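You operate a simulated robot arm through the tools that you are given. There is no shell and no other tool. Be economical: measure what you need, move in short steps, check, and stop when the job is done.

You are at the controls of a simulated robot arm. One attempt, no reset.

JOB
Unclamp the brown block, lay it on the deck's wall-side edge and sand the specks off the plate.
Fine: knob to FREE, slider back; blue puck, put back after; the vent stays shut. What is to be rubbed or washed off counts as gone when no trace of it is left.
Where things are to end (x, y in the base frame): brown block within 60 mm of [490, -170].

The check looks at the end state, three seconds after you hand in, the way a careful person would. Anything else that was tipped, shoved, dropped, spilled or broken makes it a failure.

ROBOT AND FRAMES
A 7-joint arm with a two-finger parallel gripper, fixed in place. Base frame: the origin is at the foot of the arm, x ahead of it, y to its left, z up; the work surface is at about z = 800. Readings come in mm, degrees, newtons and seconds.
With the tool pointing down near the work surface it reaches from about 300 to 700 mm from the base axis. Its first joint turns from -66.0 to 66.0 degrees. Payload 1.57 kg.
The TCP is the grasp point between the finger pads, 30 mm short of the fingertips. In the tool frame z runs along the fingers and y along their closing line. Largest opening 110 mm; finger width 24, thickness 12; the body of the gripper, 48 by 112 mm, starts 78 mm behind the TCP.
Orientation is that of the tool frame in the base frame, as a unit quaternion [w, x, y, z]. With the fingers straight down and closing along the base's y, the tool's x points along the base's -x, its y along +y and its z along -z.

CONTROLS
- The arm moves only by the tool step_arm. Its argument "deltas" is a list of rows, each a list of 7 numbers: the shift along the tool's x, y, z in mm, then the turn, a rotation vector about the tool's x, y, z in degrees, then the closure, from 0 (fully open) to 1 (shut). In form: [[tx, ty, tz, rx, ry, rz, grip], ...]. A call has 1 to 8 rows; each row shifts and turns the commanded pose from where the row before left it, along the tool's axes as they then stand. A row lasts 0.2 s, in which the tool goes at most 50 mm and 8.6 degrees; a call with a longer step from one row to the next is refused whole, and so is a gripper value outside its range. A pose out of reach is approached as far as the arm can. The call stops where the force on the tool passes 60 N (or 10 N more than at its start, if that is more) or the arm is blocked; 0.2 s more then pass. The fingers move at their own pace (about 108 mm/s each) and stop on an object; they squeeze with about 36 N. The grip force told is the motor's: it shows also when the fingers shut on nothing. Time passes only in rows, and 0.2 s behind the last, so rows that do not move let the fingers close. The reply holds the time, the measured pose of the TCP, the force on the tool along the base axes, the opening and the grip force, in the units named above and with some noise, with the torque about the TCP (base axes, N m) and any sound that the robot's microphone picked up.
- Cameras (640 x 400 px; columns grow to the right, rows downward): "scene" is fixed at [168.7, -394.9, 1401.9]; the picture's right is [0.74, -0.67, 0.00], its down [-0.41, -0.45, -0.80] and it looks along [0.54, 0.59, -0.61] (base axes); focal length 304 px, centre (320, 200). "wrist" rides on the gripper at [70, 16, -141] in the tool frame; the picture's right is [-0.23, 0.97, 0.00], its down [-0.86, -0.20, -0.48] and it looks along [-0.47, -0.11, 0.88] (tool axes); focal length 222 px, centre (320, 200). There is no depth. A picture from a camera that has moved, and an enlarged one, comes with that camera's place and axes in the base frame and with its lens.
- snapshot(camera): a new picture of that camera. No time passes.
- zoom(camera, box): a new picture of the part [left, top, right, bottom] of that camera's present view, enlarged. No time passes.
- sign_off(): hands the job in; it is judged then, once.

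Go step by step. Nothing tells you positions but the pictures and the camera data: compare them with the known pose of the tool, close in by small moves and look again before you grip or let go. The budget is 120 turns and 76 pictures, counting those below and the enlarged ones. Unless the task says otherwise, let go and move clear before handing in, and close with one line.

The tools are called after "Call:" as a command line: name --pt "numbers of a row" for each row, then --argument value for the rest, lists and objects as JSON in quotes. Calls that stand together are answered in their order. step_arm: Moves the arm, as the interface text tells. Its arguments: {"type":"object","properties":{"deltas":{"type":"array","items":{"type":"array","items":{"type":"number"}}}},"required":["deltas"]} The other tools are called the same way: snapshot (camera) takes a picture; zoom (camera, box) takes an enlarged picture of a part of a camera's view; sign_off () hands the job in.

At the start:

```text
clock: 0.0
eef_pos: [442.8, 71.5, 1136.8]
orientation: [0.0, 0.001, 1.0, -0.001]
force: [-1.1, -0.6, 0.2]
moment: [-0.01, 0.01, 0.03]
width: 110.0
grip_force: 0.0
```

scene: 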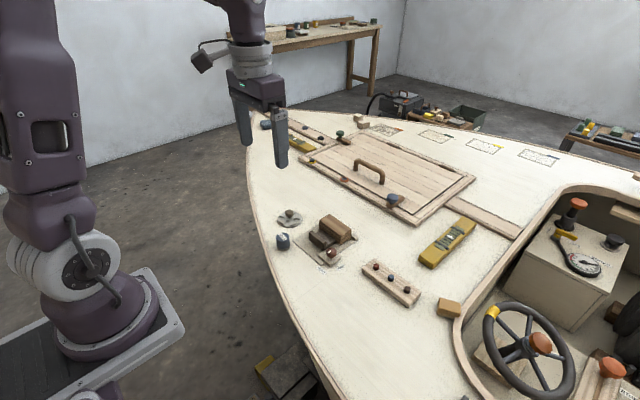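
wrist: 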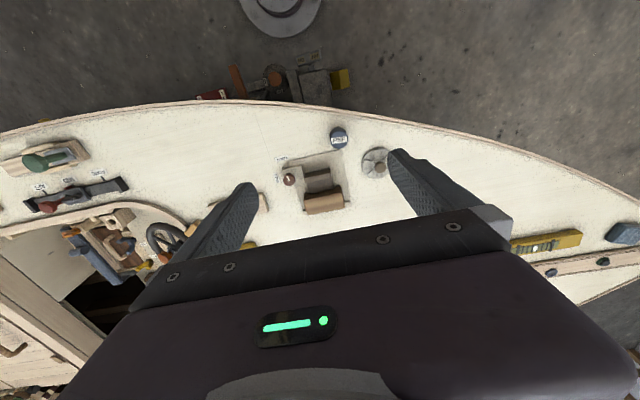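

The deck holds a clamp fixture with a brown block, a blue puck, a vent, a knob panel and more. I'll zoom in to identify each one.

Call:
zoom --camera "scene" --box '[260, 190, 380, 280]'

Call:
zoom --camera "scene" --box '[340, 190, 500, 320]'

Call:
zoom --camera "wrist" --box '[240, 110, 420, 230]'

Call:
zoom --camera "wrist" --box '[0, 110, 240, 260]'

```text
4.44 times, centred on (320, 235) of scene
camera zoom: at [168.7, -394.9, 1401.9], right [0.74, -0.67, 0.0], down [-0.41, -0.45, -0.8], along [0.54, 0.59, -0.61], focal length 1350 px, centre (320, 44)
```

zoom: 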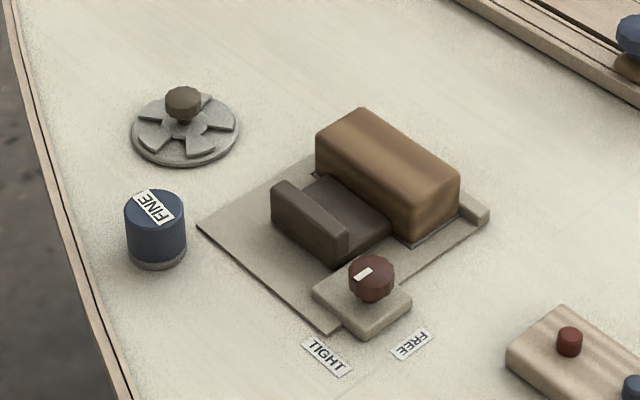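

```text
3.08 times, centred on (420, 255) of scene
camera zoom: at [168.7, -394.9, 1401.9], right [0.74, -0.67, 0.0], down [-0.41, -0.45, -0.8], along [0.54, 0.59, -0.61], focal length 934 px, centre (12, 31)
```

zoom: 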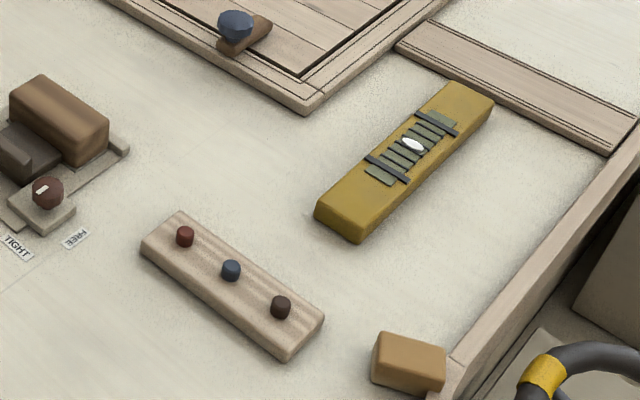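

```text
3.33 times, centred on (330, 170) of wrist
camera zoom: at [374.2, 87.9, 1277.2], right [0.23, 0.97, 0.0], down [0.86, -0.2, 0.48], along [0.47, -0.11, -0.88], focal length 740 px, centre (287, 300)
```

zoom: 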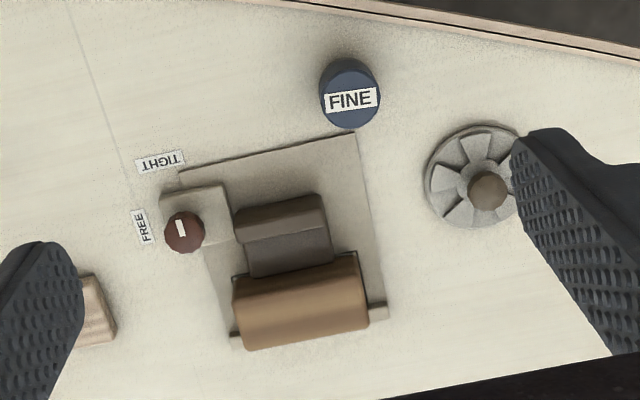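

```text
2.67 times, centred on (120, 185) of wrist
camera zoom: at [374.2, 87.9, 1277.2], right [0.23, 0.97, 0.0], down [0.86, -0.2, 0.48], along [0.47, -0.11, -0.88], focal length 592 px, centre (853, 240)
```

zoom: 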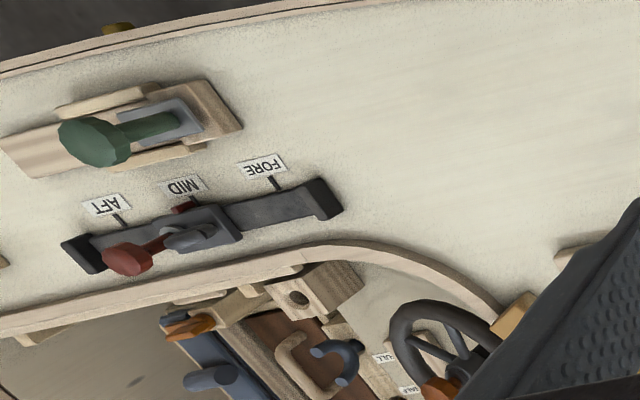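

The fixture seems to be aligned with the base axes: block about (614, 30), knob about (538, -33), puck about (486, 97), vent about (563, 167). I'll move in for a closer look.

Call:
step_arm --pt "0 -20 40 0 0 0 0" --pt "0 -20 40 0 0 0 0" --pt "0 -10 40 0 0 0 0" --pt "0 0 0 0 0 0 0"

Call:
snapshot --camera "wrist"

Call:
zoom --camera "wrist" --box '[230, 80, 410, 230]'

```text
clock: 1.0
eef_pos: [442.4, 22.2, 1015.2]
orientation: [0.0, 0.0, 1.0, 0.001]
force: [0.4, -0.5, -0.9]
moment: [0.01, -0.01, 0.02]
width: 110.0
grip_force: 0.0
```

```text
69 pictures are left
camera wrist: at [374.0, 39.1, 1155.8], right [0.23, 0.97, 0.0], down [0.85, -0.2, 0.48], along [0.47, -0.11, -0.88], focal length 222 px, centre (320, 200)
```

wrist: 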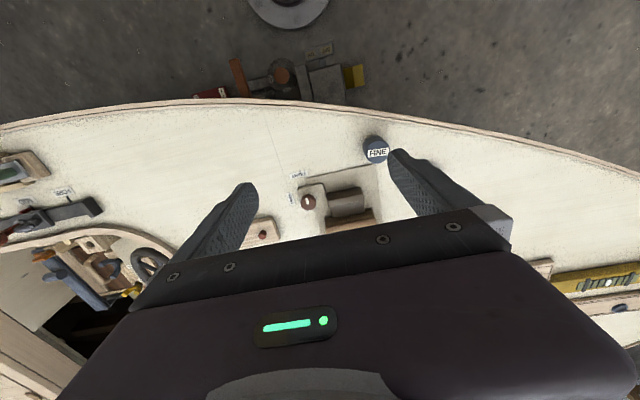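

```text
2.67 times, centred on (320, 155) of wrist
camera zoom: at [374.0, 39.1, 1155.8], right [0.23, 0.97, 0.0], down [0.85, -0.2, 0.48], along [0.47, -0.11, -0.88], focal length 592 px, centre (320, 320)
```

zoom: 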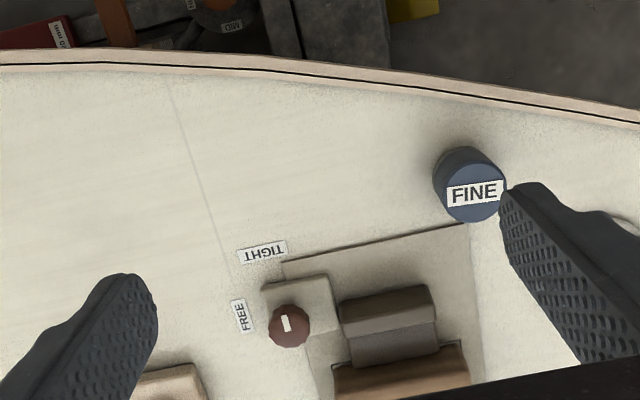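

The knob's mark points to TIGHT (-x side), and FREE lies on the -y side. I'll shift forward for a better look at the block and plate.

Call:
step_arm --pt "-40 0 -10 0 0 0 0" --pt "-40 0 -10 0 0 0 0" --pt "0 0 0 0 0 0 0"

Call:
zoom --camera "wrist" --box '[200, 80, 440, 230]'

Call:
zoom --camera "scene" --box '[295, 205, 365, 275]'

```text
clock: 1.8
eef_pos: [523.1, 20.5, 1037.4]
orientation: [0.0, 0.0, 1.0, 0.0]
force: [-0.8, 0.2, -0.4]
moment: [-0.02, -0.03, 0.01]
width: 109.9
grip_force: 0.0
```

```text
2.67 times, centred on (320, 155) of wrist
camera zoom: at [453.6, 37.1, 1176.8], right [0.23, 0.97, 0.0], down [0.86, -0.2, 0.48], along [0.47, -0.11, -0.88], focal length 592 px, centre (320, 320)
```

zoom: 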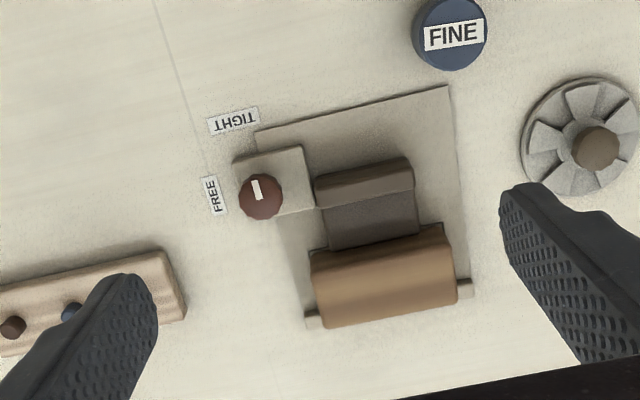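

```text
5.71 times, centred on (330, 240) of scene
camera zoom: at [168.7, -394.9, 1401.9], right [0.74, -0.67, 0.0], down [-0.41, -0.45, -0.8], along [0.54, 0.59, -0.61], focal length 1735 px, centre (263, -29)
```

zoom: 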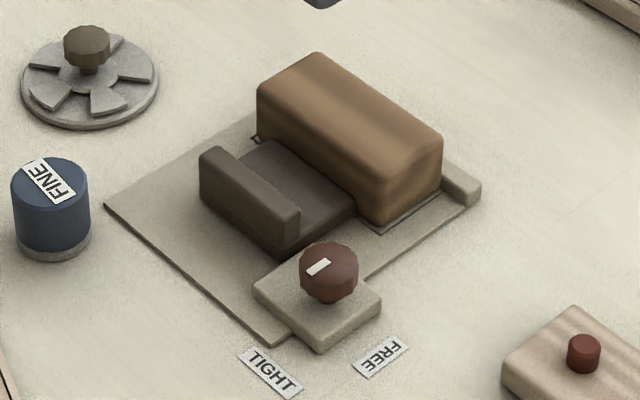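

From the two cameras together: knob head about (549, -21, 831), fin of the slider about (555, 40, 833), block about (615, 37) with its top near 842. I'll turn the gripper +90° so that it grips the knob along x, clear of the fin.

Call:
step_arm --pt "0 0 0 0 0 8.5 0" --pt "0 0 0 0 0 8.5 0" --pt "0 0 0 0 0 8.5 0" --pt "0 0 0 0 0 8.5 0" --pt "0 0 0 0 0 8.5 0" --pt "0 0 0 0 0 8.5 0" --pt "0 0 0 0 0 8.5 0" --pt "0 0 0 0 0 8.5 0"

Call:
step_arm --pt "0 0 0 0 0 8.5 0" --pt "0 0 0 0 0 8.5 0" --pt "0 0 0 0 0 5 0" --pt "-40 26 30 0 0 0 0.3" --pt "0 0 30 0 0 0 0.3" --pt "0 0 30 0 0 0 0.3" --pt "0 0 0 0 0 0 0.3"

Call:
zoom --camera "wrist" --box '[200, 80, 440, 230]'

Call:
zoom --camera "scene" --box '[270, 160, 390, 280]'

```text
clock: 3.6
eef_pos: [523.0, 21.0, 1036.1]
orientation: [0.0, 0.56, 0.829, 0.0]
force: [0.3, -0.6, 0.5]
moment: [0.01, 0.0, 0.03]
width: 109.9
grip_force: 0.0
```

```text
refused: row 4 steps farther than a row can; nothing moved
```

```text
2.67 times, centred on (320, 155) of wrist
camera zoom: at [512.4, 92.4, 1177.7], right [0.99, 0.15, 0.0], down [0.13, -0.87, 0.48], along [0.07, -0.47, -0.88], focal length 592 px, centre (320, 320)
```

zoom: 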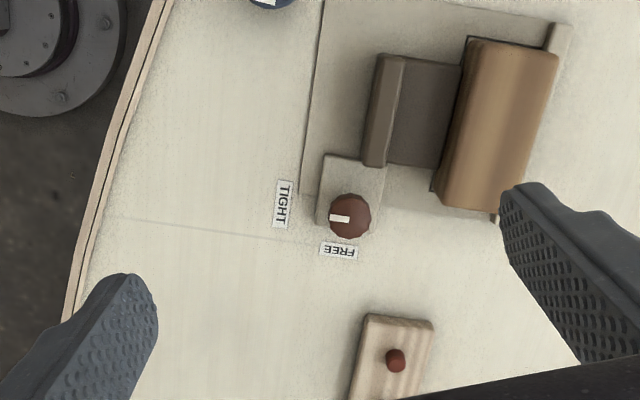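

```text
3.33 times, centred on (330, 220) of scene
camera zoom: at [168.7, -394.9, 1401.9], right [0.74, -0.67, 0.0], down [-0.41, -0.45, -0.8], along [0.54, 0.59, -0.61], focal length 1012 px, centre (287, 133)
```

zoom: 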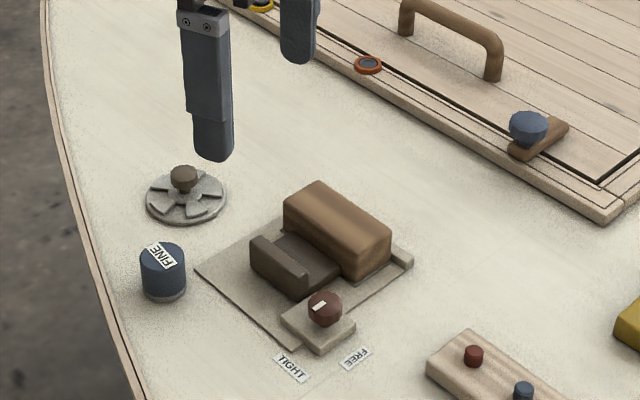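

The new view puts the knob at about (548, -20), which agrees. Finishing the rotation and moving above it.

Call:
step_arm --pt "0 0 0 0 0 8.5 0" --pt "0 0 0 0 0 8.5 0" --pt "0 0 0 0 0 5 0" --pt "-20 12 30 0 0 0 0.3" --pt "-21 13 30 0 0 0 0.3" --pt "0 0 40 0 0 0 0.3" --pt "0 0 40 0 0 0 0.3" --pt "0 0 0 0 0 0 0.3"

Call:
zoom --camera "wrist" --box '[200, 80, 440, 230]'

Call:
zoom --camera "scene" --box '[270, 160, 390, 280]'

```text
clock: 5.4
eef_pos: [549.8, -19.0, 898.8]
orientation: [0.0, 0.707, 0.707, 0.0]
force: [0.6, 0.0, 0.2]
moment: [0.02, 0.01, 0.01]
width: 76.8
grip_force: 0.0
```

```text
2.67 times, centred on (320, 155) of wrist
camera zoom: at [566.1, 50.9, 1039.3], right [0.97, -0.23, 0.0], down [-0.2, -0.86, 0.48], along [-0.11, -0.47, -0.88], focal length 592 px, centre (320, 320)
```

zoom: 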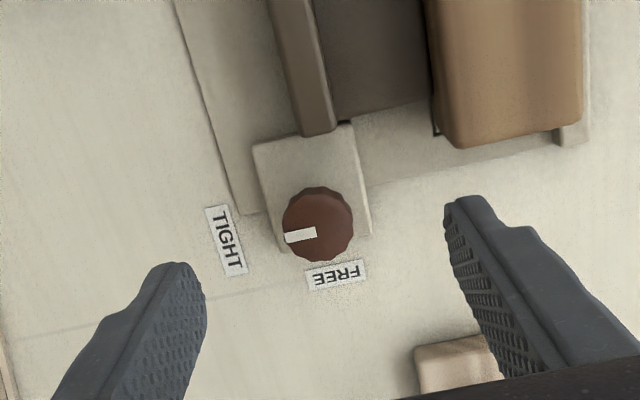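

```text
3.33 times, centred on (330, 220) of scene
camera zoom: at [168.7, -394.9, 1401.9], right [0.74, -0.67, 0.0], down [-0.41, -0.45, -0.8], along [0.54, 0.59, -0.61], focal length 1012 px, centre (287, 133)
```

zoom: 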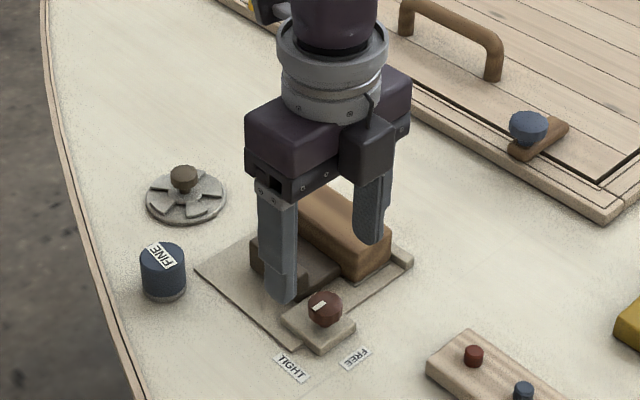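

Centred on the knob. I'll narrow the opening to clear the block, go down and grip.

Call:
step_arm --pt "0 0 0 0 0 0 0.55" --pt "0 0 22 0 0 0 0.55" --pt "0 0 22 0 0 0 0.55" --pt "0 0 0 0 0 0 1" --pt "0 0 0 0 0 0 1" --pt "0 0 0 0 0 0 1"

Call:
zoom --camera "scene" --box '[280, 200, 380, 280]'

```text
clock: 6.8
eef_pos: [548.5, -18.8, 853.5]
orientation: [-0.001, 0.707, 0.707, 0.0]
force: [-16.7, -0.9, 5.1]
moment: [0.49, 0.27, -0.02]
width: 25.8
grip_force: 37.2
```

```text
5.00 times, centred on (330, 240) of scene
camera zoom: at [168.2, -395.0, 1401.9], right [0.74, -0.67, 0.0], down [-0.41, -0.45, -0.8], along [0.54, 0.59, -0.61], focal length 1518 px, centre (270, 0)
```

zoom: 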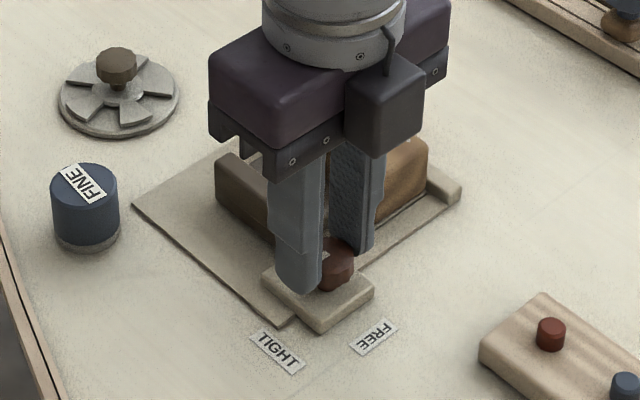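

Gripped, with a sideways load of about 17 N. I'll shift a little toward -x to relieve it and then turn the knob toward FREE.

Call:
step_arm --pt "0 -1.5 0 0 0 0 1"

Call:
step_arm --pt "0 0 0 0 0 -8 1" --pt "0 0 0 0 0 -8 1" --pt "0 0 0 0 0 -8 1"

```text
clock: 7.2
eef_pos: [548.3, -20.0, 852.8]
orientation: [0.001, 0.706, 0.708, 0.0]
force: [-9.2, -0.5, -2.7]
moment: [0.55, 0.6, -0.01]
width: 25.5
grip_force: 36.8
```

```text
clock: 8.0
eef_pos: [546.3, -20.2, 854.2]
orientation: [0.0, 0.543, 0.84, 0.0]
force: [-16.9, 6.3, 22.8]
moment: [0.05, 0.71, -0.05]
width: 25.8
grip_force: 37.3
```

The turn is progressing, with moderate side loads. Checking whether the knob is following.

Call:
step_arm --pt "0 0 -1 0 0 -8 1" --pt "0 -1 0 0 0 -8 1"

Call:
zoom --camera "wrist" --box '[240, 80, 400, 230]'

```text
clock: 8.6
eef_pos: [546.9, -20.3, 853.4]
orientation: [0.0, 0.422, 0.906, 0.0]
force: [-13.0, 1.9, -2.1]
moment: [0.26, 0.12, -0.03]
width: 25.6
grip_force: 36.8
```

```text
2.67 times, centred on (320, 155) of wrist
camera zoom: at [514.5, 44.1, 994.2], right [0.89, 0.45, 0.0], down [0.4, -0.78, 0.48], along [0.22, -0.43, -0.88], focal length 592 px, centre (320, 320)
```

zoom: 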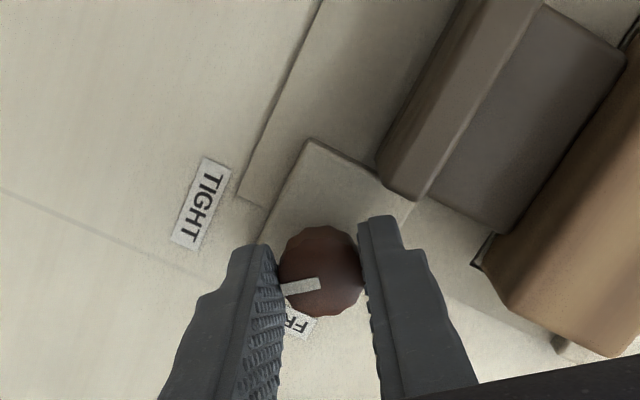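

The knob follows the gripper. I'll continue the remaining ~50°.

Call:
step_arm --pt "0 0 0 0 0 -8.3 1" --pt "0 0 0 0 0 -8.3 1" --pt "0 0 0 0 0 -8.3 1" --pt "0 0 0 0 0 -8.3 1"

Call:
step_arm --pt "0 0 0 0 0 -8.3 1" --pt "0 0 0 0 0 -8.5 1" --pt "0 0 0 0 0 0 1"

Call:
zoom --camera "wrist" --box '[240, 80, 400, 230]'

Call:
zoom --camera "scene" --box '[280, 200, 380, 280]'

```text
clock: 9.6
eef_pos: [546.3, -20.5, 852.7]
orientation: [-0.001, 0.145, 0.989, 0.0]
force: [-15.5, -6.8, -6.3]
moment: [-0.15, -0.24, 0.02]
width: 25.7
grip_force: 37.0
```

```text
clock: 10.4
eef_pos: [545.6, -22.4, 853.9]
orientation: [0.0, 0.0, 1.0, -0.001]
force: [-15.0, -16.8, -18.8]
moment: [-0.19, 0.51, -0.05]
width: 25.8
grip_force: 36.6
```

```text
2.67 times, centred on (320, 155) of wrist
camera zoom: at [476.9, -5.2, 994.5], right [0.23, 0.97, 0.0], down [0.86, -0.2, 0.48], along [0.46, -0.11, -0.88], focal length 592 px, centre (320, 320)
```

zoom: 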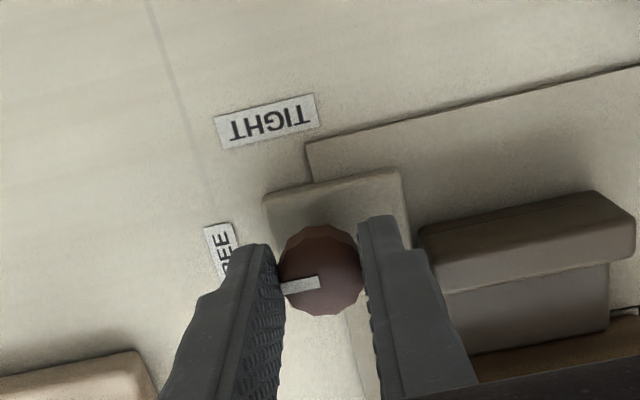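

```text
5.00 times, centred on (330, 240) of scene
camera zoom: at [168.6, -395.4, 1401.7], right [0.74, -0.67, 0.0], down [-0.41, -0.45, -0.8], along [0.54, 0.59, -0.61], focal length 1518 px, centre (270, 0)
```

zoom: 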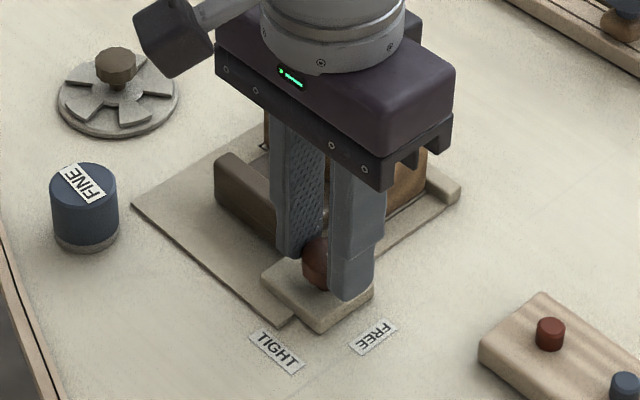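

The mark now points at FREE. I'll open the fingers slightly, rise clear and check.

Call:
step_arm --pt "0 0 0 0 0 0 0.7" --pt "0 0 0 0 0 0 0.7" --pt "0 0 -30 0 0 0 0.7" --pt "0 0 -40 0 0 0 0.6"

Call:
zoom --camera "wrist" --box '[220, 80, 420, 230]'

Call:
zoom --camera "scene" --box '[280, 200, 380, 280]'

```text
clock: 11.4
eef_pos: [547.3, -20.8, 924.3]
orientation: [0.0, 0.0, 1.0, 0.0]
force: [-0.2, -0.4, 0.9]
moment: [-0.01, -0.03, 0.01]
width: 44.0
grip_force: 0.0
```

```text
2.67 times, centred on (320, 155) of wrist
camera zoom: at [477.9, -4.1, 1064.0], right [0.23, 0.97, 0.0], down [0.86, -0.2, 0.48], along [0.47, -0.11, -0.88], focal length 592 px, centre (320, 320)
```

zoom: 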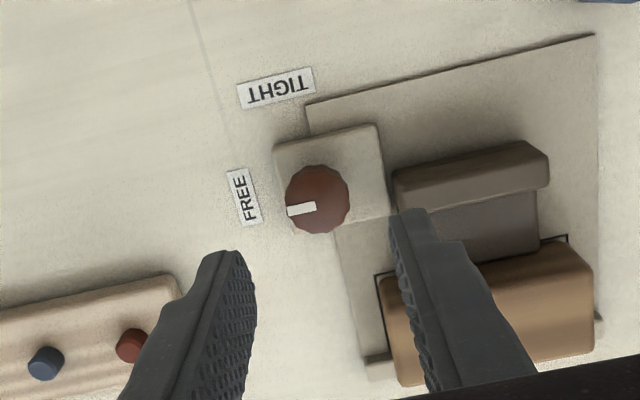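

```text
5.00 times, centred on (330, 240) of scene
camera zoom: at [168.7, -394.9, 1401.9], right [0.74, -0.67, 0.0], down [-0.41, -0.45, -0.8], along [0.54, 0.59, -0.61], focal length 1518 px, centre (270, 0)
```

zoom: 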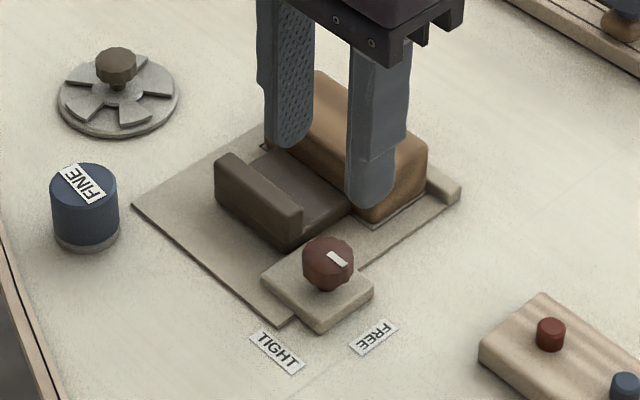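

Knob is at FREE. Next I go over the slider's fin at about (554, 39), turn the gripper to close along x, and look.

Call:
step_arm --pt "-3 30 0 0 0 8.2 0.64" --pt "0 0 0 0 0 8.2 0.64" --pt "0 0 0 0 0 8.2 0.64" --pt "0 0 0 0 0 8.2 0.64" --pt "0 0 0 0 0 8.2 0.64" --pt "0 0 0 0 0 8.2 0.64" --pt "0 0 0 0 0 8.2 0.64" --pt "0 0 0 0 0 8.2 0.64"

Call:
step_arm --pt "0 0 0 0 0 8.2 0.64" --pt "0 0 0 0 0 8.2 0.64" --pt "0 0 0 0 0 8 0.64" --pt "29 3 0 0 0 0 0.64" --pt "0 0 20 0 0 0 0.64" --pt "0 0 0 0 0 0 0.64"

Call:
zoom --camera "wrist" --box '[220, 80, 420, 230]'

Call:
zoom --camera "scene" --box '[280, 200, 380, 280]'

```text
clock: 13.2
eef_pos: [549.6, 8.6, 924.0]
orientation: [0.0, 0.543, 0.84, 0.0]
force: [0.6, 0.0, 0.0]
moment: [0.0, -0.02, 0.01]
width: 39.5
grip_force: 0.2
```

```text
clock: 14.6
eef_pos: [551.1, 37.4, 902.8]
orientation: [0.0, 0.707, 0.707, 0.0]
force: [-0.3, -0.9, 0.3]
moment: [0.0, -0.01, 0.0]
width: 39.5
grip_force: 0.1
```

```text
2.67 times, centred on (320, 155) of wrist
camera zoom: at [567.7, 108.0, 1044.0], right [0.97, -0.23, 0.0], down [-0.2, -0.85, 0.48], along [-0.11, -0.47, -0.88], focal length 592 px, centre (320, 320)
```

zoom: 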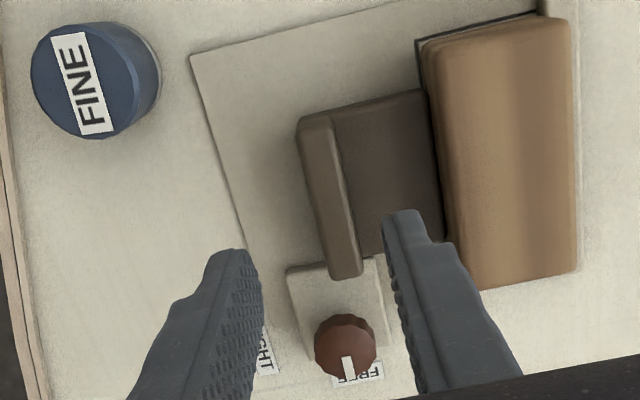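

```text
5.00 times, centred on (330, 240) of scene
camera zoom: at [168.7, -394.9, 1401.9], right [0.74, -0.67, 0.0], down [-0.41, -0.45, -0.8], along [0.54, 0.59, -0.61], focal length 1518 px, centre (270, 0)
```

zoom: 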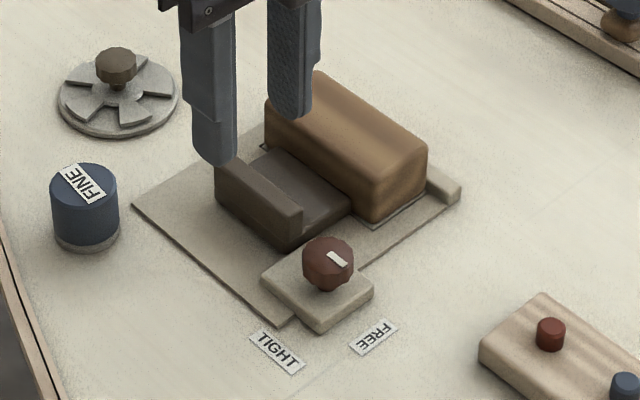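

Fin centre about (556, 41), 12 mm thick. I'll adjust, lower the fingers round it and grip.

Call:
step_arm --pt "3 5 0 0 0 0 0.68" --pt "0 0 22 0 0 0 0.68" --pt "0 0 22 0 0 0 0.68" --pt "0 0 0 0 0 0 0.68"

Call:
zoom --camera "wrist" --box '[220, 80, 420, 230]'

Call:
zoom --camera "scene" --box '[280, 200, 380, 280]'

```text
clock: 15.6
eef_pos: [557.5, 40.8, 858.7]
orientation: [0.0, 0.707, 0.707, 0.0]
force: [-0.7, 1.5, 0.9]
moment: [0.0, -0.01, 0.01]
width: 35.4
grip_force: 0.1
```

```text
2.67 times, centred on (320, 155) of wrist
camera zoom: at [573.9, 111.0, 1000.8], right [0.97, -0.23, 0.0], down [-0.2, -0.86, 0.48], along [-0.11, -0.47, -0.88], focal length 592 px, centre (320, 320)
```

zoom: 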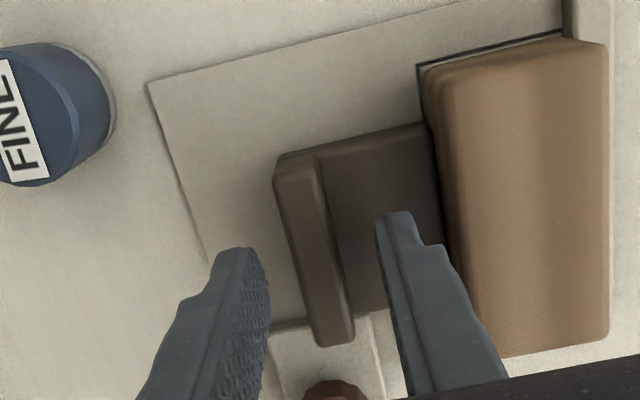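

```text
5.00 times, centred on (330, 240) of scene
camera zoom: at [168.7, -394.9, 1401.9], right [0.74, -0.67, 0.0], down [-0.41, -0.45, -0.8], along [0.54, 0.59, -0.61], focal length 1518 px, centre (270, 0)
```

zoom: 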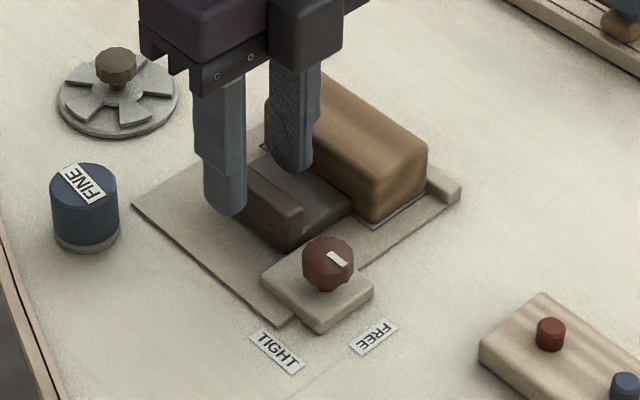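

The fingers straddle the fin. I'll go down slightly more and close.

Call:
step_arm --pt "0 0 5 0 0 0 0.68" --pt "0 0 0 0 0 0 1" --pt "0 0 0 0 0 0 1"

```text
clock: 16.4
eef_pos: [556.8, 40.1, 854.8]
orientation: [-0.001, 0.707, 0.707, -0.001]
force: [-12.7, -1.4, 6.3]
moment: [0.24, 0.32, 0.02]
width: 13.9
grip_force: 30.3
```

Gripped at 13.9 mm, which matches the fin. I'll pull it back along -x in small steps.

Call:
step_arm --pt "0 -6 0 0 0 0 1" --pt "0 -6 0 0 0 0 1" --pt "0 -6 0 0 0 0 1"

Call:
zoom --camera "scene" --box '[280, 200, 380, 280]'

```text
clock: 17.2
eef_pos: [539.2, 41.8, 855.0]
orientation: [-0.001, 0.707, 0.707, -0.001]
force: [1.9, -4.7, -5.1]
moment: [-0.2, 0.05, -0.01]
width: 13.9
grip_force: 30.6
```

```text
5.00 times, centred on (330, 240) of scene
camera zoom: at [168.8, -395.0, 1401.8], right [0.74, -0.67, 0.0], down [-0.41, -0.45, -0.8], along [0.54, 0.59, -0.61], focal length 1518 px, centre (270, 0)
```

zoom: 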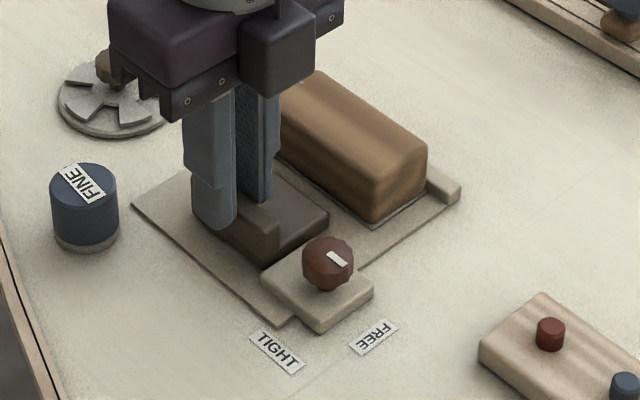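

The slider moves freely. I'll pull it on until it reaches its stop.

Call:
step_arm --pt "0 -5 0 0 0 0 1" --pt "0 -5 0 0 0 0 1" --pt "0 -5 0 0 0 0 1" --pt "0 0 0 0 0 0 1"

Call:
zoom --camera "scene" --box '[280, 200, 380, 280]'

```text
clock: 18.2
eef_pos: [524.6, 40.0, 854.6]
orientation: [0.002, 0.707, 0.707, 0.001]
force: [11.6, -10.0, 11.0]
moment: [0.06, -0.23, 0.14]
width: 13.6
grip_force: 29.7
```

```text
5.00 times, centred on (330, 240) of scene
camera zoom: at [168.8, -395.2, 1401.8], right [0.74, -0.67, 0.0], down [-0.41, -0.45, -0.8], along [0.54, 0.59, -0.61], focal length 1518 px, centre (270, 0)
```

zoom: 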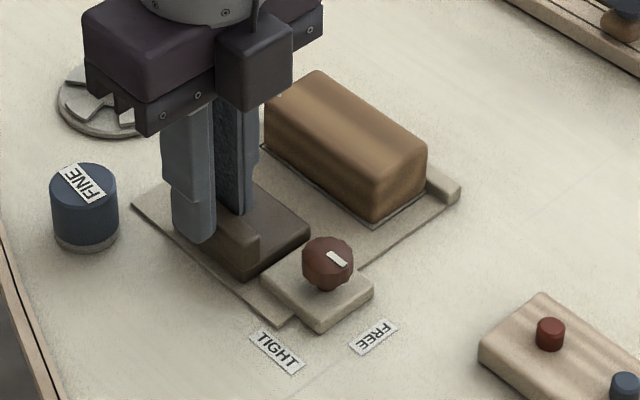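

Resistance is beginning to show. One small pull more to see whether this is the stop.

Call:
step_arm --pt "0 -3 0 0 0 0 1" --pt "0 -2 0 0 0 0 1" --pt "0 0 0 0 0 0 1"

```text
clock: 19.0
eef_pos: [526.3, 41.6, 854.3]
orientation: [0.006, 0.707, 0.707, 0.005]
force: [45.2, -14.1, -0.2]
moment: [0.09, -0.88, -0.11]
width: 13.8
grip_force: 30.5
```

That is the stop. I'll relax, release and rise, then check the fixture.

Call:
step_arm --pt "0 5 0 0 0 0 1" --pt "0 0 0 0 0 0 0.6" --pt "0 0 0 0 0 0 0.6" --pt "0 0 -30 0 0 0 0.6" --pt "0 0 -40 0 0 0 0.6" --pt "0 0 -40 0 0 0 0"

Call:
zoom --camera "wrist" --box '[200, 60, 440, 230]'

Call:
zoom --camera "scene" --box '[280, 200, 380, 280]'

```text
clock: 20.4
eef_pos: [524.0, 42.2, 965.6]
orientation: [-0.001, 0.707, 0.707, -0.001]
force: [-0.7, 0.0, 0.2]
moment: [0.01, -0.02, 0.03]
width: 109.9
grip_force: 0.0
```

```text
2.35 times, centred on (320, 145) of wrist
camera zoom: at [541.1, 112.2, 1106.1], right [0.97, -0.23, 0.0], down [-0.2, -0.86, 0.48], along [-0.11, -0.47, -0.88], focal length 523 px, centre (320, 329)
```

zoom: 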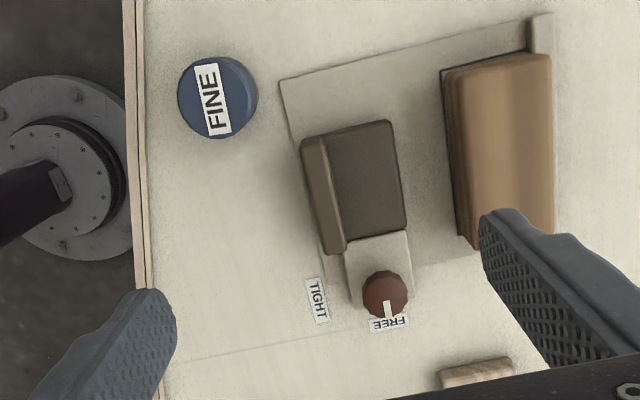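

```text
5.00 times, centred on (330, 240) of scene
camera zoom: at [168.7, -394.9, 1401.9], right [0.74, -0.67, 0.0], down [-0.41, -0.45, -0.8], along [0.54, 0.59, -0.61], focal length 1518 px, centre (270, 0)
```

zoom: 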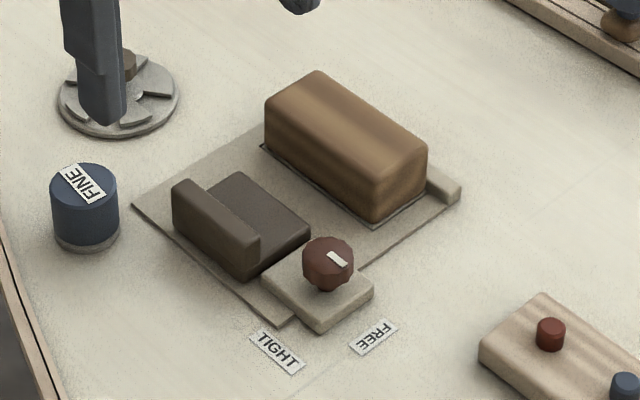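

The slider is back and the block is free at about (617, 39). I'll go above it, still closing along x.

Call:
step_arm --pt "0 46 0 0 0 0 0.38" --pt "-3 47 0 0 0 0 0.38" --pt "0 0 40 0 0 0 0.38" --pt "0 0 25 0 0 0 0.38" --pt "0 0 0 0 0 0 0.38"

Call:
zoom --camera "wrist" --box '[200, 80, 440, 230]'

Call:
zoom --camera "scene" --box '[280, 180, 380, 260]'

```text
clock: 21.6
eef_pos: [617.6, 37.5, 900.7]
orientation: [0.0, 0.707, 0.707, 0.0]
force: [-0.3, -0.6, -0.5]
moment: [0.02, 0.02, 0.0]
width: 68.1
grip_force: 0.0
```

```text
2.67 times, centred on (320, 155) of wrist
camera zoom: at [634.2, 107.0, 1041.0], right [0.97, -0.23, 0.0], down [-0.2, -0.86, 0.48], along [-0.11, -0.47, -0.88], focal length 592 px, centre (320, 320)
```

zoom: 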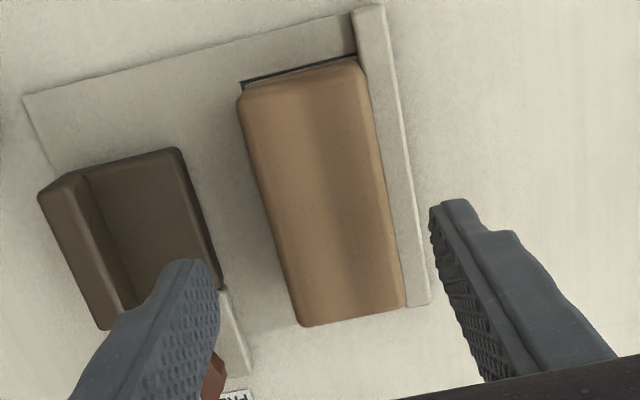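

```text
5.00 times, centred on (330, 220) of scene
camera zoom: at [168.7, -394.9, 1401.9], right [0.74, -0.67, 0.0], down [-0.41, -0.45, -0.8], along [0.54, 0.59, -0.61], focal length 1518 px, centre (270, 100)
```

zoom: 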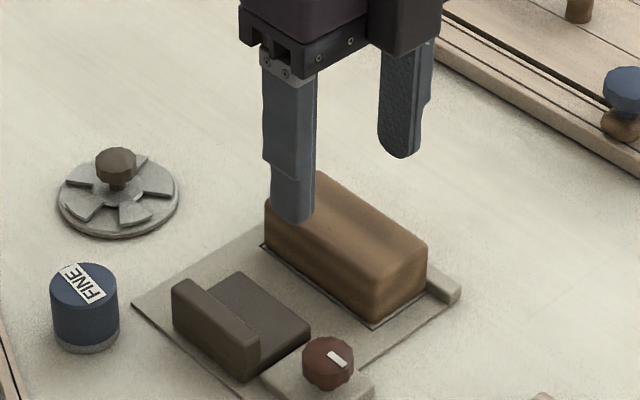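

The view puts the block centre at about (621, 43). I'll nudge over, go down and grip.

Call:
step_arm --pt "5 3 0 0 0 0 0.38" --pt "0 0 24 0 0 0 0.38" --pt "0 0 24 0 0 0 0.38" --pt "0 0 0 0 0 0 1" --pt "0 0 0 0 0 0 1" --pt "0 0 0 0 0 0 1"

Call:
zoom --camera "scene" --box '[280, 180, 380, 260]'

```text
clock: 23.0
eef_pos: [621.7, 41.3, 853.7]
orientation: [0.0, 0.707, 0.707, 0.0]
force: [-0.7, 1.2, 3.5]
moment: [-0.01, 0.02, 0.06]
width: 42.9
grip_force: 36.2
```

```text
5.00 times, centred on (330, 220) of scene
camera zoom: at [168.6, -394.9, 1401.9], right [0.74, -0.67, 0.0], down [-0.41, -0.45, -0.8], along [0.54, 0.59, -0.61], focal length 1518 px, centre (270, 100)
```

zoom: 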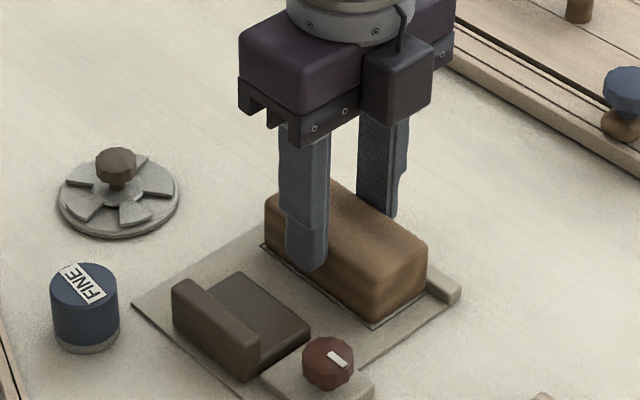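

Gripped at 42.9 mm. Lifting straight up and looking.

Call:
step_arm --pt "0 0 -10 0 0 0 1" --pt "0 0 -30 0 0 0 1" --pt "0 0 -40 0 0 0 1" --pt "0 0 -20 0 0 0 1" --pt "0 0 0 0 0 0 1"

Call:
snapshot --camera "scene"

Call:
zoom --camera "scene" --box '[280, 180, 380, 260]'

```text
clock: 24.2
eef_pos: [621.2, 41.5, 953.0]
orientation: [0.0, 0.707, 0.707, 0.0]
force: [0.3, 0.2, 0.5]
moment: [-0.04, 0.0, 0.03]
width: 43.0
grip_force: 36.8
```

```text
44 pictures are left
```

scene: 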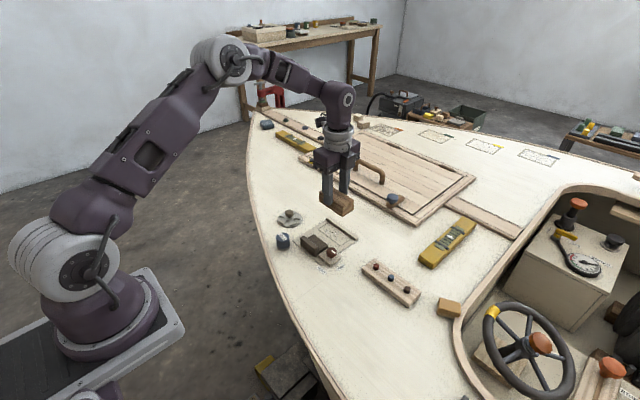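

```text
5.00 times, centred on (330, 220) of scene
camera zoom: at [168.7, -394.9, 1401.8], right [0.74, -0.67, 0.0], down [-0.41, -0.45, -0.8], along [0.54, 0.59, -0.61], focal length 1518 px, centre (270, 100)
```

zoom: 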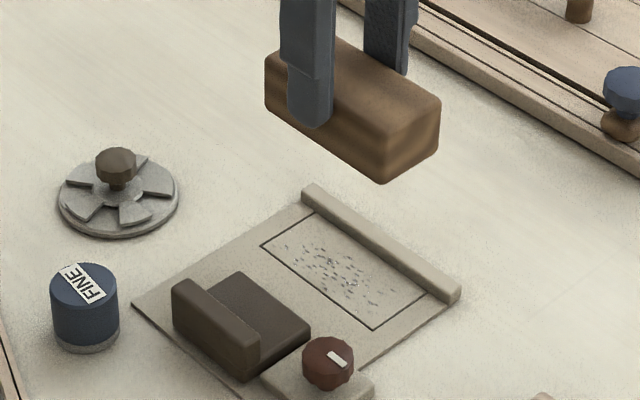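

The block is off and the specks inside the outlined area show. I'll carry the block to (490, -170).

Call:
step_arm --pt "-40 -25 0 0 0 0 1" --pt "-42 -26 0 0 0 0 1" --pt "-42 -26 0 0 0 0 1" --pt "-42 -26 0 0 0 0 1" --pt "-42 -26 0 0 0 0 1" --pt "0 0 0 0 0 0 1"

Call:
step_arm --pt "0 0 40 0 0 0 1" --pt "0 0 30 0 0 0 1" --pt "0 0 15 0 0 0 1" --pt "0 0 0 0 0 0 1"

Call:
zoom --camera "scene" --box '[300, 240, 420, 340]'

```text
clock: 25.6
eef_pos: [493.0, -162.2, 950.3]
orientation: [0.0, 0.708, 0.707, 0.0]
force: [-0.3, -0.6, -0.2]
moment: [-0.01, 0.0, -0.01]
width: 42.9
grip_force: 35.8
```

```text
clock: 26.6
eef_pos: [490.4, -163.9, 865.5]
orientation: [0.001, 0.707, 0.707, 0.001]
force: [0.5, 0.1, -0.4]
moment: [0.0, 0.0, 0.01]
width: 43.1
grip_force: 36.2
```

```text
4.00 times, centred on (360, 290) of scene
camera zoom: at [168.7, -394.9, 1401.8], right [0.74, -0.67, 0.0], down [-0.41, -0.45, -0.8], along [0.54, 0.59, -0.61], focal length 1215 px, centre (160, -160)
```

zoom: 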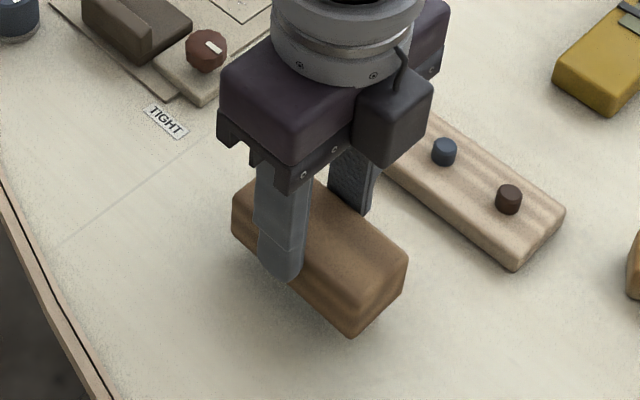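

The spot is clear. I'll lower gently to contact.

Call:
step_arm --pt "-5 0 6 0 0 0 1" --pt "0 0 3 0 0 0 1" --pt "0 0 2 0 0 0 1" --pt "0 0 2 0 0 0 1" --pt "0 0 0 0 0 0 1"

```text
clock: 27.8
eef_pos: [492.2, -169.3, 852.6]
orientation: [0.001, 0.707, 0.707, 0.0]
force: [-0.8, -1.1, -0.3]
moment: [0.01, 0.03, 0.01]
width: 43.2
grip_force: 36.2
```

Call:
step_arm --pt "0 0 1 0 0 0 1" --pt "0 0 1 0 0 0 1" --pt "0 0 1 0 0 0 1" --pt "0 0 0 0 0 0 1"

Call:
zoom --camera "scene" --box '[300, 240, 420, 340]'

```text
clock: 28.8
eef_pos: [491.4, -169.5, 849.5]
orientation: [0.0, 0.707, 0.707, 0.0]
force: [0.7, 0.2, 0.0]
moment: [-0.01, -0.02, 0.03]
width: 43.3
grip_force: 36.2
```

```text
4.00 times, centred on (360, 290) of scene
camera zoom: at [168.7, -394.9, 1401.8], right [0.74, -0.67, 0.0], down [-0.41, -0.45, -0.8], along [0.54, 0.59, -0.61], focal length 1215 px, centre (160, -160)
```

zoom: 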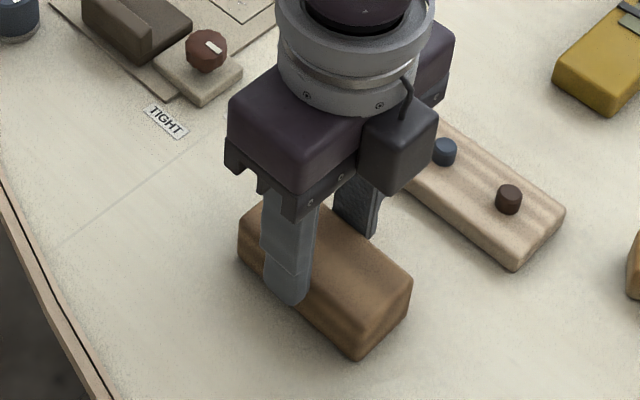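

The block is nearly on the deck but not yet in contact. Continuing in 1 mm steps.

Call:
step_arm --pt "0 0 1 0 0 0 1" --pt "0 0 1 0 0 0 1" --pt "0 0 1 0 0 0 1" --pt "0 0 0 0 0 0 1"

```text
clock: 29.8
eef_pos: [491.0, -169.7, 848.5]
orientation: [0.0, 0.708, 0.707, 0.001]
force: [-2.0, 2.4, 27.5]
moment: [0.08, 0.1, 0.01]
width: 43.1
grip_force: 35.5
```

Contact. I'll relax by 1 mm, open moderately and rise.

Call:
step_arm --pt "0 0 -1 0 0 0 1" --pt "0 0 0 0 0 0 0.4" --pt "0 0 0 0 0 0 0.4" --pt "0 0 -30 0 0 0 0.4" --pt "0 0 -40 0 0 0 0.4" --pt "0 0 -40 0 0 0 0.4"

Call:
snapshot --camera "scene"

```text
clock: 31.2
eef_pos: [491.8, -170.3, 956.7]
orientation: [0.0, 0.707, 0.707, 0.0]
force: [-0.4, -0.8, 0.4]
moment: [0.0, 0.0, 0.01]
width: 66.1
grip_force: 0.0
```

```text
40 pictures are left
```

scene: 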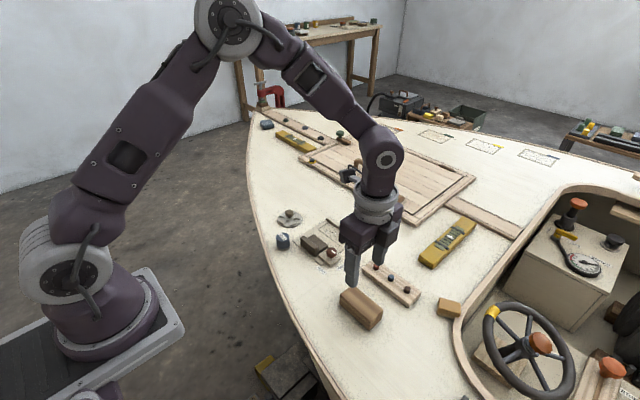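

The block lies on the target. Next the FINE puck at about (487, 101), top near 838: I'll go there at height and turn back so the fingers close along y.

Call:
step_arm --pt "45 -1 0 0 0 0 0.4" --pt "45 -1 0 0 0 0 0.4" --pt "45 -1 0 0 0 0 0.4" --pt "45 -1 0 0 0 0 0.4" --pt "45 -1 0 0 0 0 0.4" --pt "45 0 0 0 0 0 0.4" --pt "0 0 0 0 0 -8.2 0.4" --pt "0 0 0 0 0 -8.2 0.4"

Call:
step_arm --pt "0 0 0 0 0 -8.2 0.35" --pt "0 0 0 0 0 -8.2 0.35" --pt "0 0 0 0 0 -8.2 0.35" --pt "0 0 0 0 0 -8.2 0.35" --pt "0 0 0 0 0 -8.2 0.35" --pt "0 0 0 0 0 -8.2 0.35" --pt "0 0 0 0 0 -8.2 0.35" --pt "0 0 0 0 0 -8.2 0.35"

Call:
step_arm --pt "0 0 30 0 0 -8 0.35" --pt "0 0 20 0 0 0 0.35" --pt "0 0 0 0 0 0 0.35"

Call:
zoom --camera "wrist" --box '[200, 80, 440, 230]'

Call:
zoom --camera "scene" --box '[240, 180, 360, 270]'

```text
clock: 33.0
eef_pos: [487.1, 100.9, 957.3]
orientation: [-0.001, 0.598, 0.802, 0.0]
force: [0.9, -0.2, -0.3]
moment: [-0.01, 0.03, 0.0]
width: 66.1
grip_force: 0.1
```

```text
clock: 34.8
eef_pos: [486.2, 100.5, 957.2]
orientation: [0.0, 0.068, 0.998, 0.0]
force: [0.4, 0.4, -0.1]
moment: [0.0, -0.04, 0.01]
width: 71.5
grip_force: 0.0
```

```text
clock: 35.6
eef_pos: [485.1, 101.5, 908.0]
orientation: [0.001, 0.0, 1.0, 0.0]
force: [-0.3, -0.1, -0.6]
moment: [0.03, -0.01, 0.0]
width: 71.4
grip_force: 0.0
```

```text
2.67 times, centred on (320, 155) of wrist
camera zoom: at [416.3, 116.7, 1049.0], right [0.23, 0.97, 0.0], down [0.86, -0.2, 0.48], along [0.47, -0.11, -0.88], focal length 592 px, centre (320, 320)
```

zoom: 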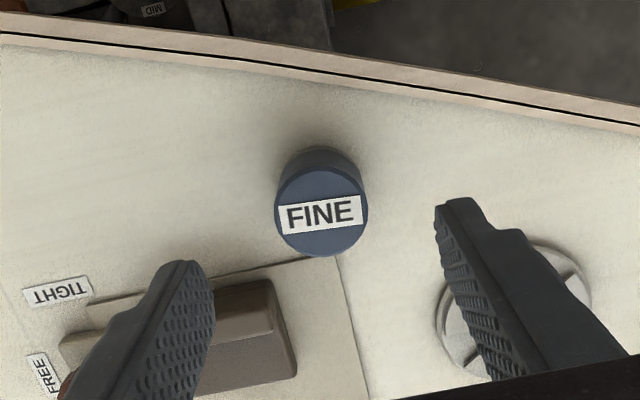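

```text
4.44 times, centred on (300, 225) of scene
camera zoom: at [168.7, -394.9, 1401.9], right [0.74, -0.67, 0.0], down [-0.41, -0.45, -0.8], along [0.54, 0.59, -0.61], focal length 1350 px, centre (409, 89)
```

zoom: 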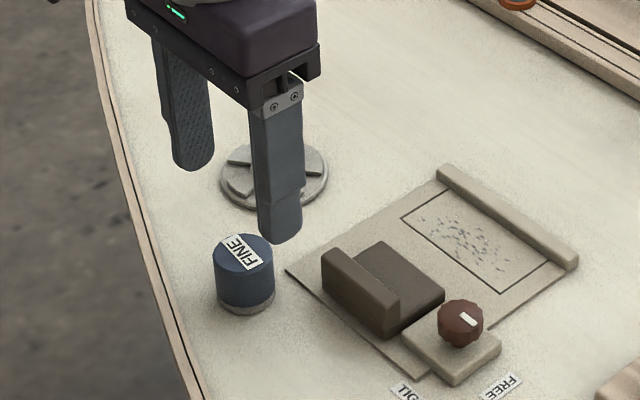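

Well centred over the puck, which is ~34 mm across. I'll narrow the opening, go down and grip.

Call:
step_arm --pt "1 0 0 0 0 0 0.48" --pt "0 0 25 0 0 0 0.48" --pt "0 0 25 0 0 0 0.48" --pt "0 0 18 0 0 0 0.48" --pt "0 0 0 0 0 0 1" --pt "0 0 0 0 0 0 1" --pt "0 0 0 0 0 0 1"

Call:
zoom --camera "scene" --box '[240, 180, 360, 270]'

```text
clock: 37.2
eef_pos: [484.9, 101.5, 839.0]
orientation: [0.0, 0.0, 1.0, 0.0]
force: [-0.9, -0.1, 0.2]
moment: [0.02, -0.03, 0.0]
width: 34.4
grip_force: 35.8
```

```text
4.44 times, centred on (300, 225) of scene
camera zoom: at [168.7, -394.9, 1401.8], right [0.74, -0.67, 0.0], down [-0.41, -0.45, -0.8], along [0.54, 0.59, -0.61], focal length 1350 px, centre (409, 89)
```

zoom: 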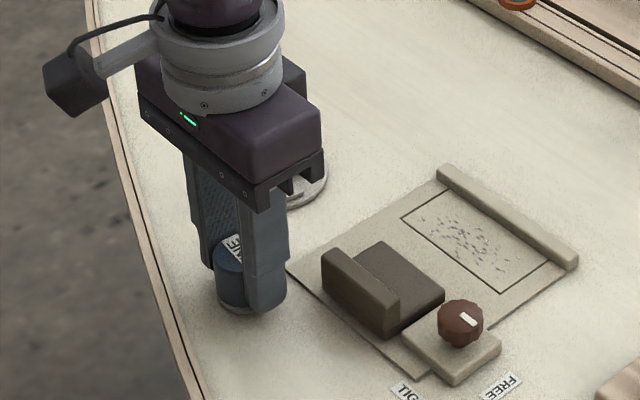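

Gripped; its home is (485, 101.5) with TCP z = 839. I'll lift and carry it over the middle of the speck area.

Call:
step_arm --pt "0 0 -15 0 0 0 1" --pt "0 0 -40 0 0 0 1" --pt "0 0 -20 0 0 0 1" --pt "-45 -20 0 0 0 0 1" --pt "-45 -20 0 0 0 0 1" --pt "-45 -20 0 0 0 0 1" --pt "0 0 0 0 0 0 1"

Call:
step_arm --pt "0 0 30 0 0 0 1" --pt "0 0 25 0 0 0 1" --pt "0 0 0 0 0 0 1"

Call:
zoom --camera "scene" --box '[280, 180, 380, 260]'

```text
clock: 38.8
eef_pos: [618.7, 39.1, 914.5]
orientation: [-0.001, 0.0, 1.0, -0.001]
force: [0.3, -0.4, -0.1]
moment: [0.04, 0.01, -0.01]
width: 34.3
grip_force: 35.7
```

```text
clock: 39.6
eef_pos: [621.4, 41.0, 859.1]
orientation: [0.001, 0.001, 1.0, 0.0]
force: [0.1, -0.4, -1.0]
moment: [0.01, 0.01, 0.01]
width: 34.1
grip_force: 36.0
```

```text
5.00 times, centred on (330, 220) of scene
camera zoom: at [168.7, -394.9, 1401.8], right [0.74, -0.67, 0.0], down [-0.41, -0.45, -0.8], along [0.54, 0.59, -0.61], focal length 1518 px, centre (270, 100)
```

zoom: 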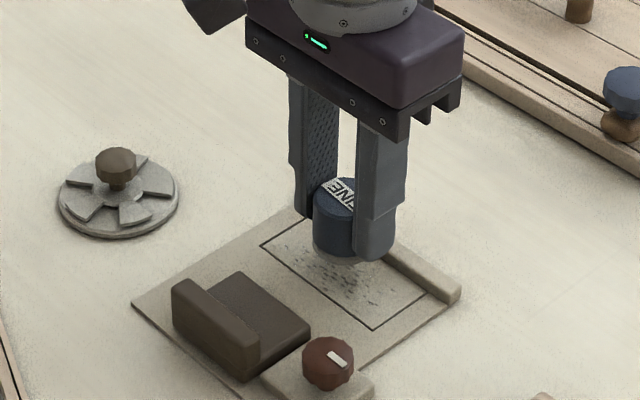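

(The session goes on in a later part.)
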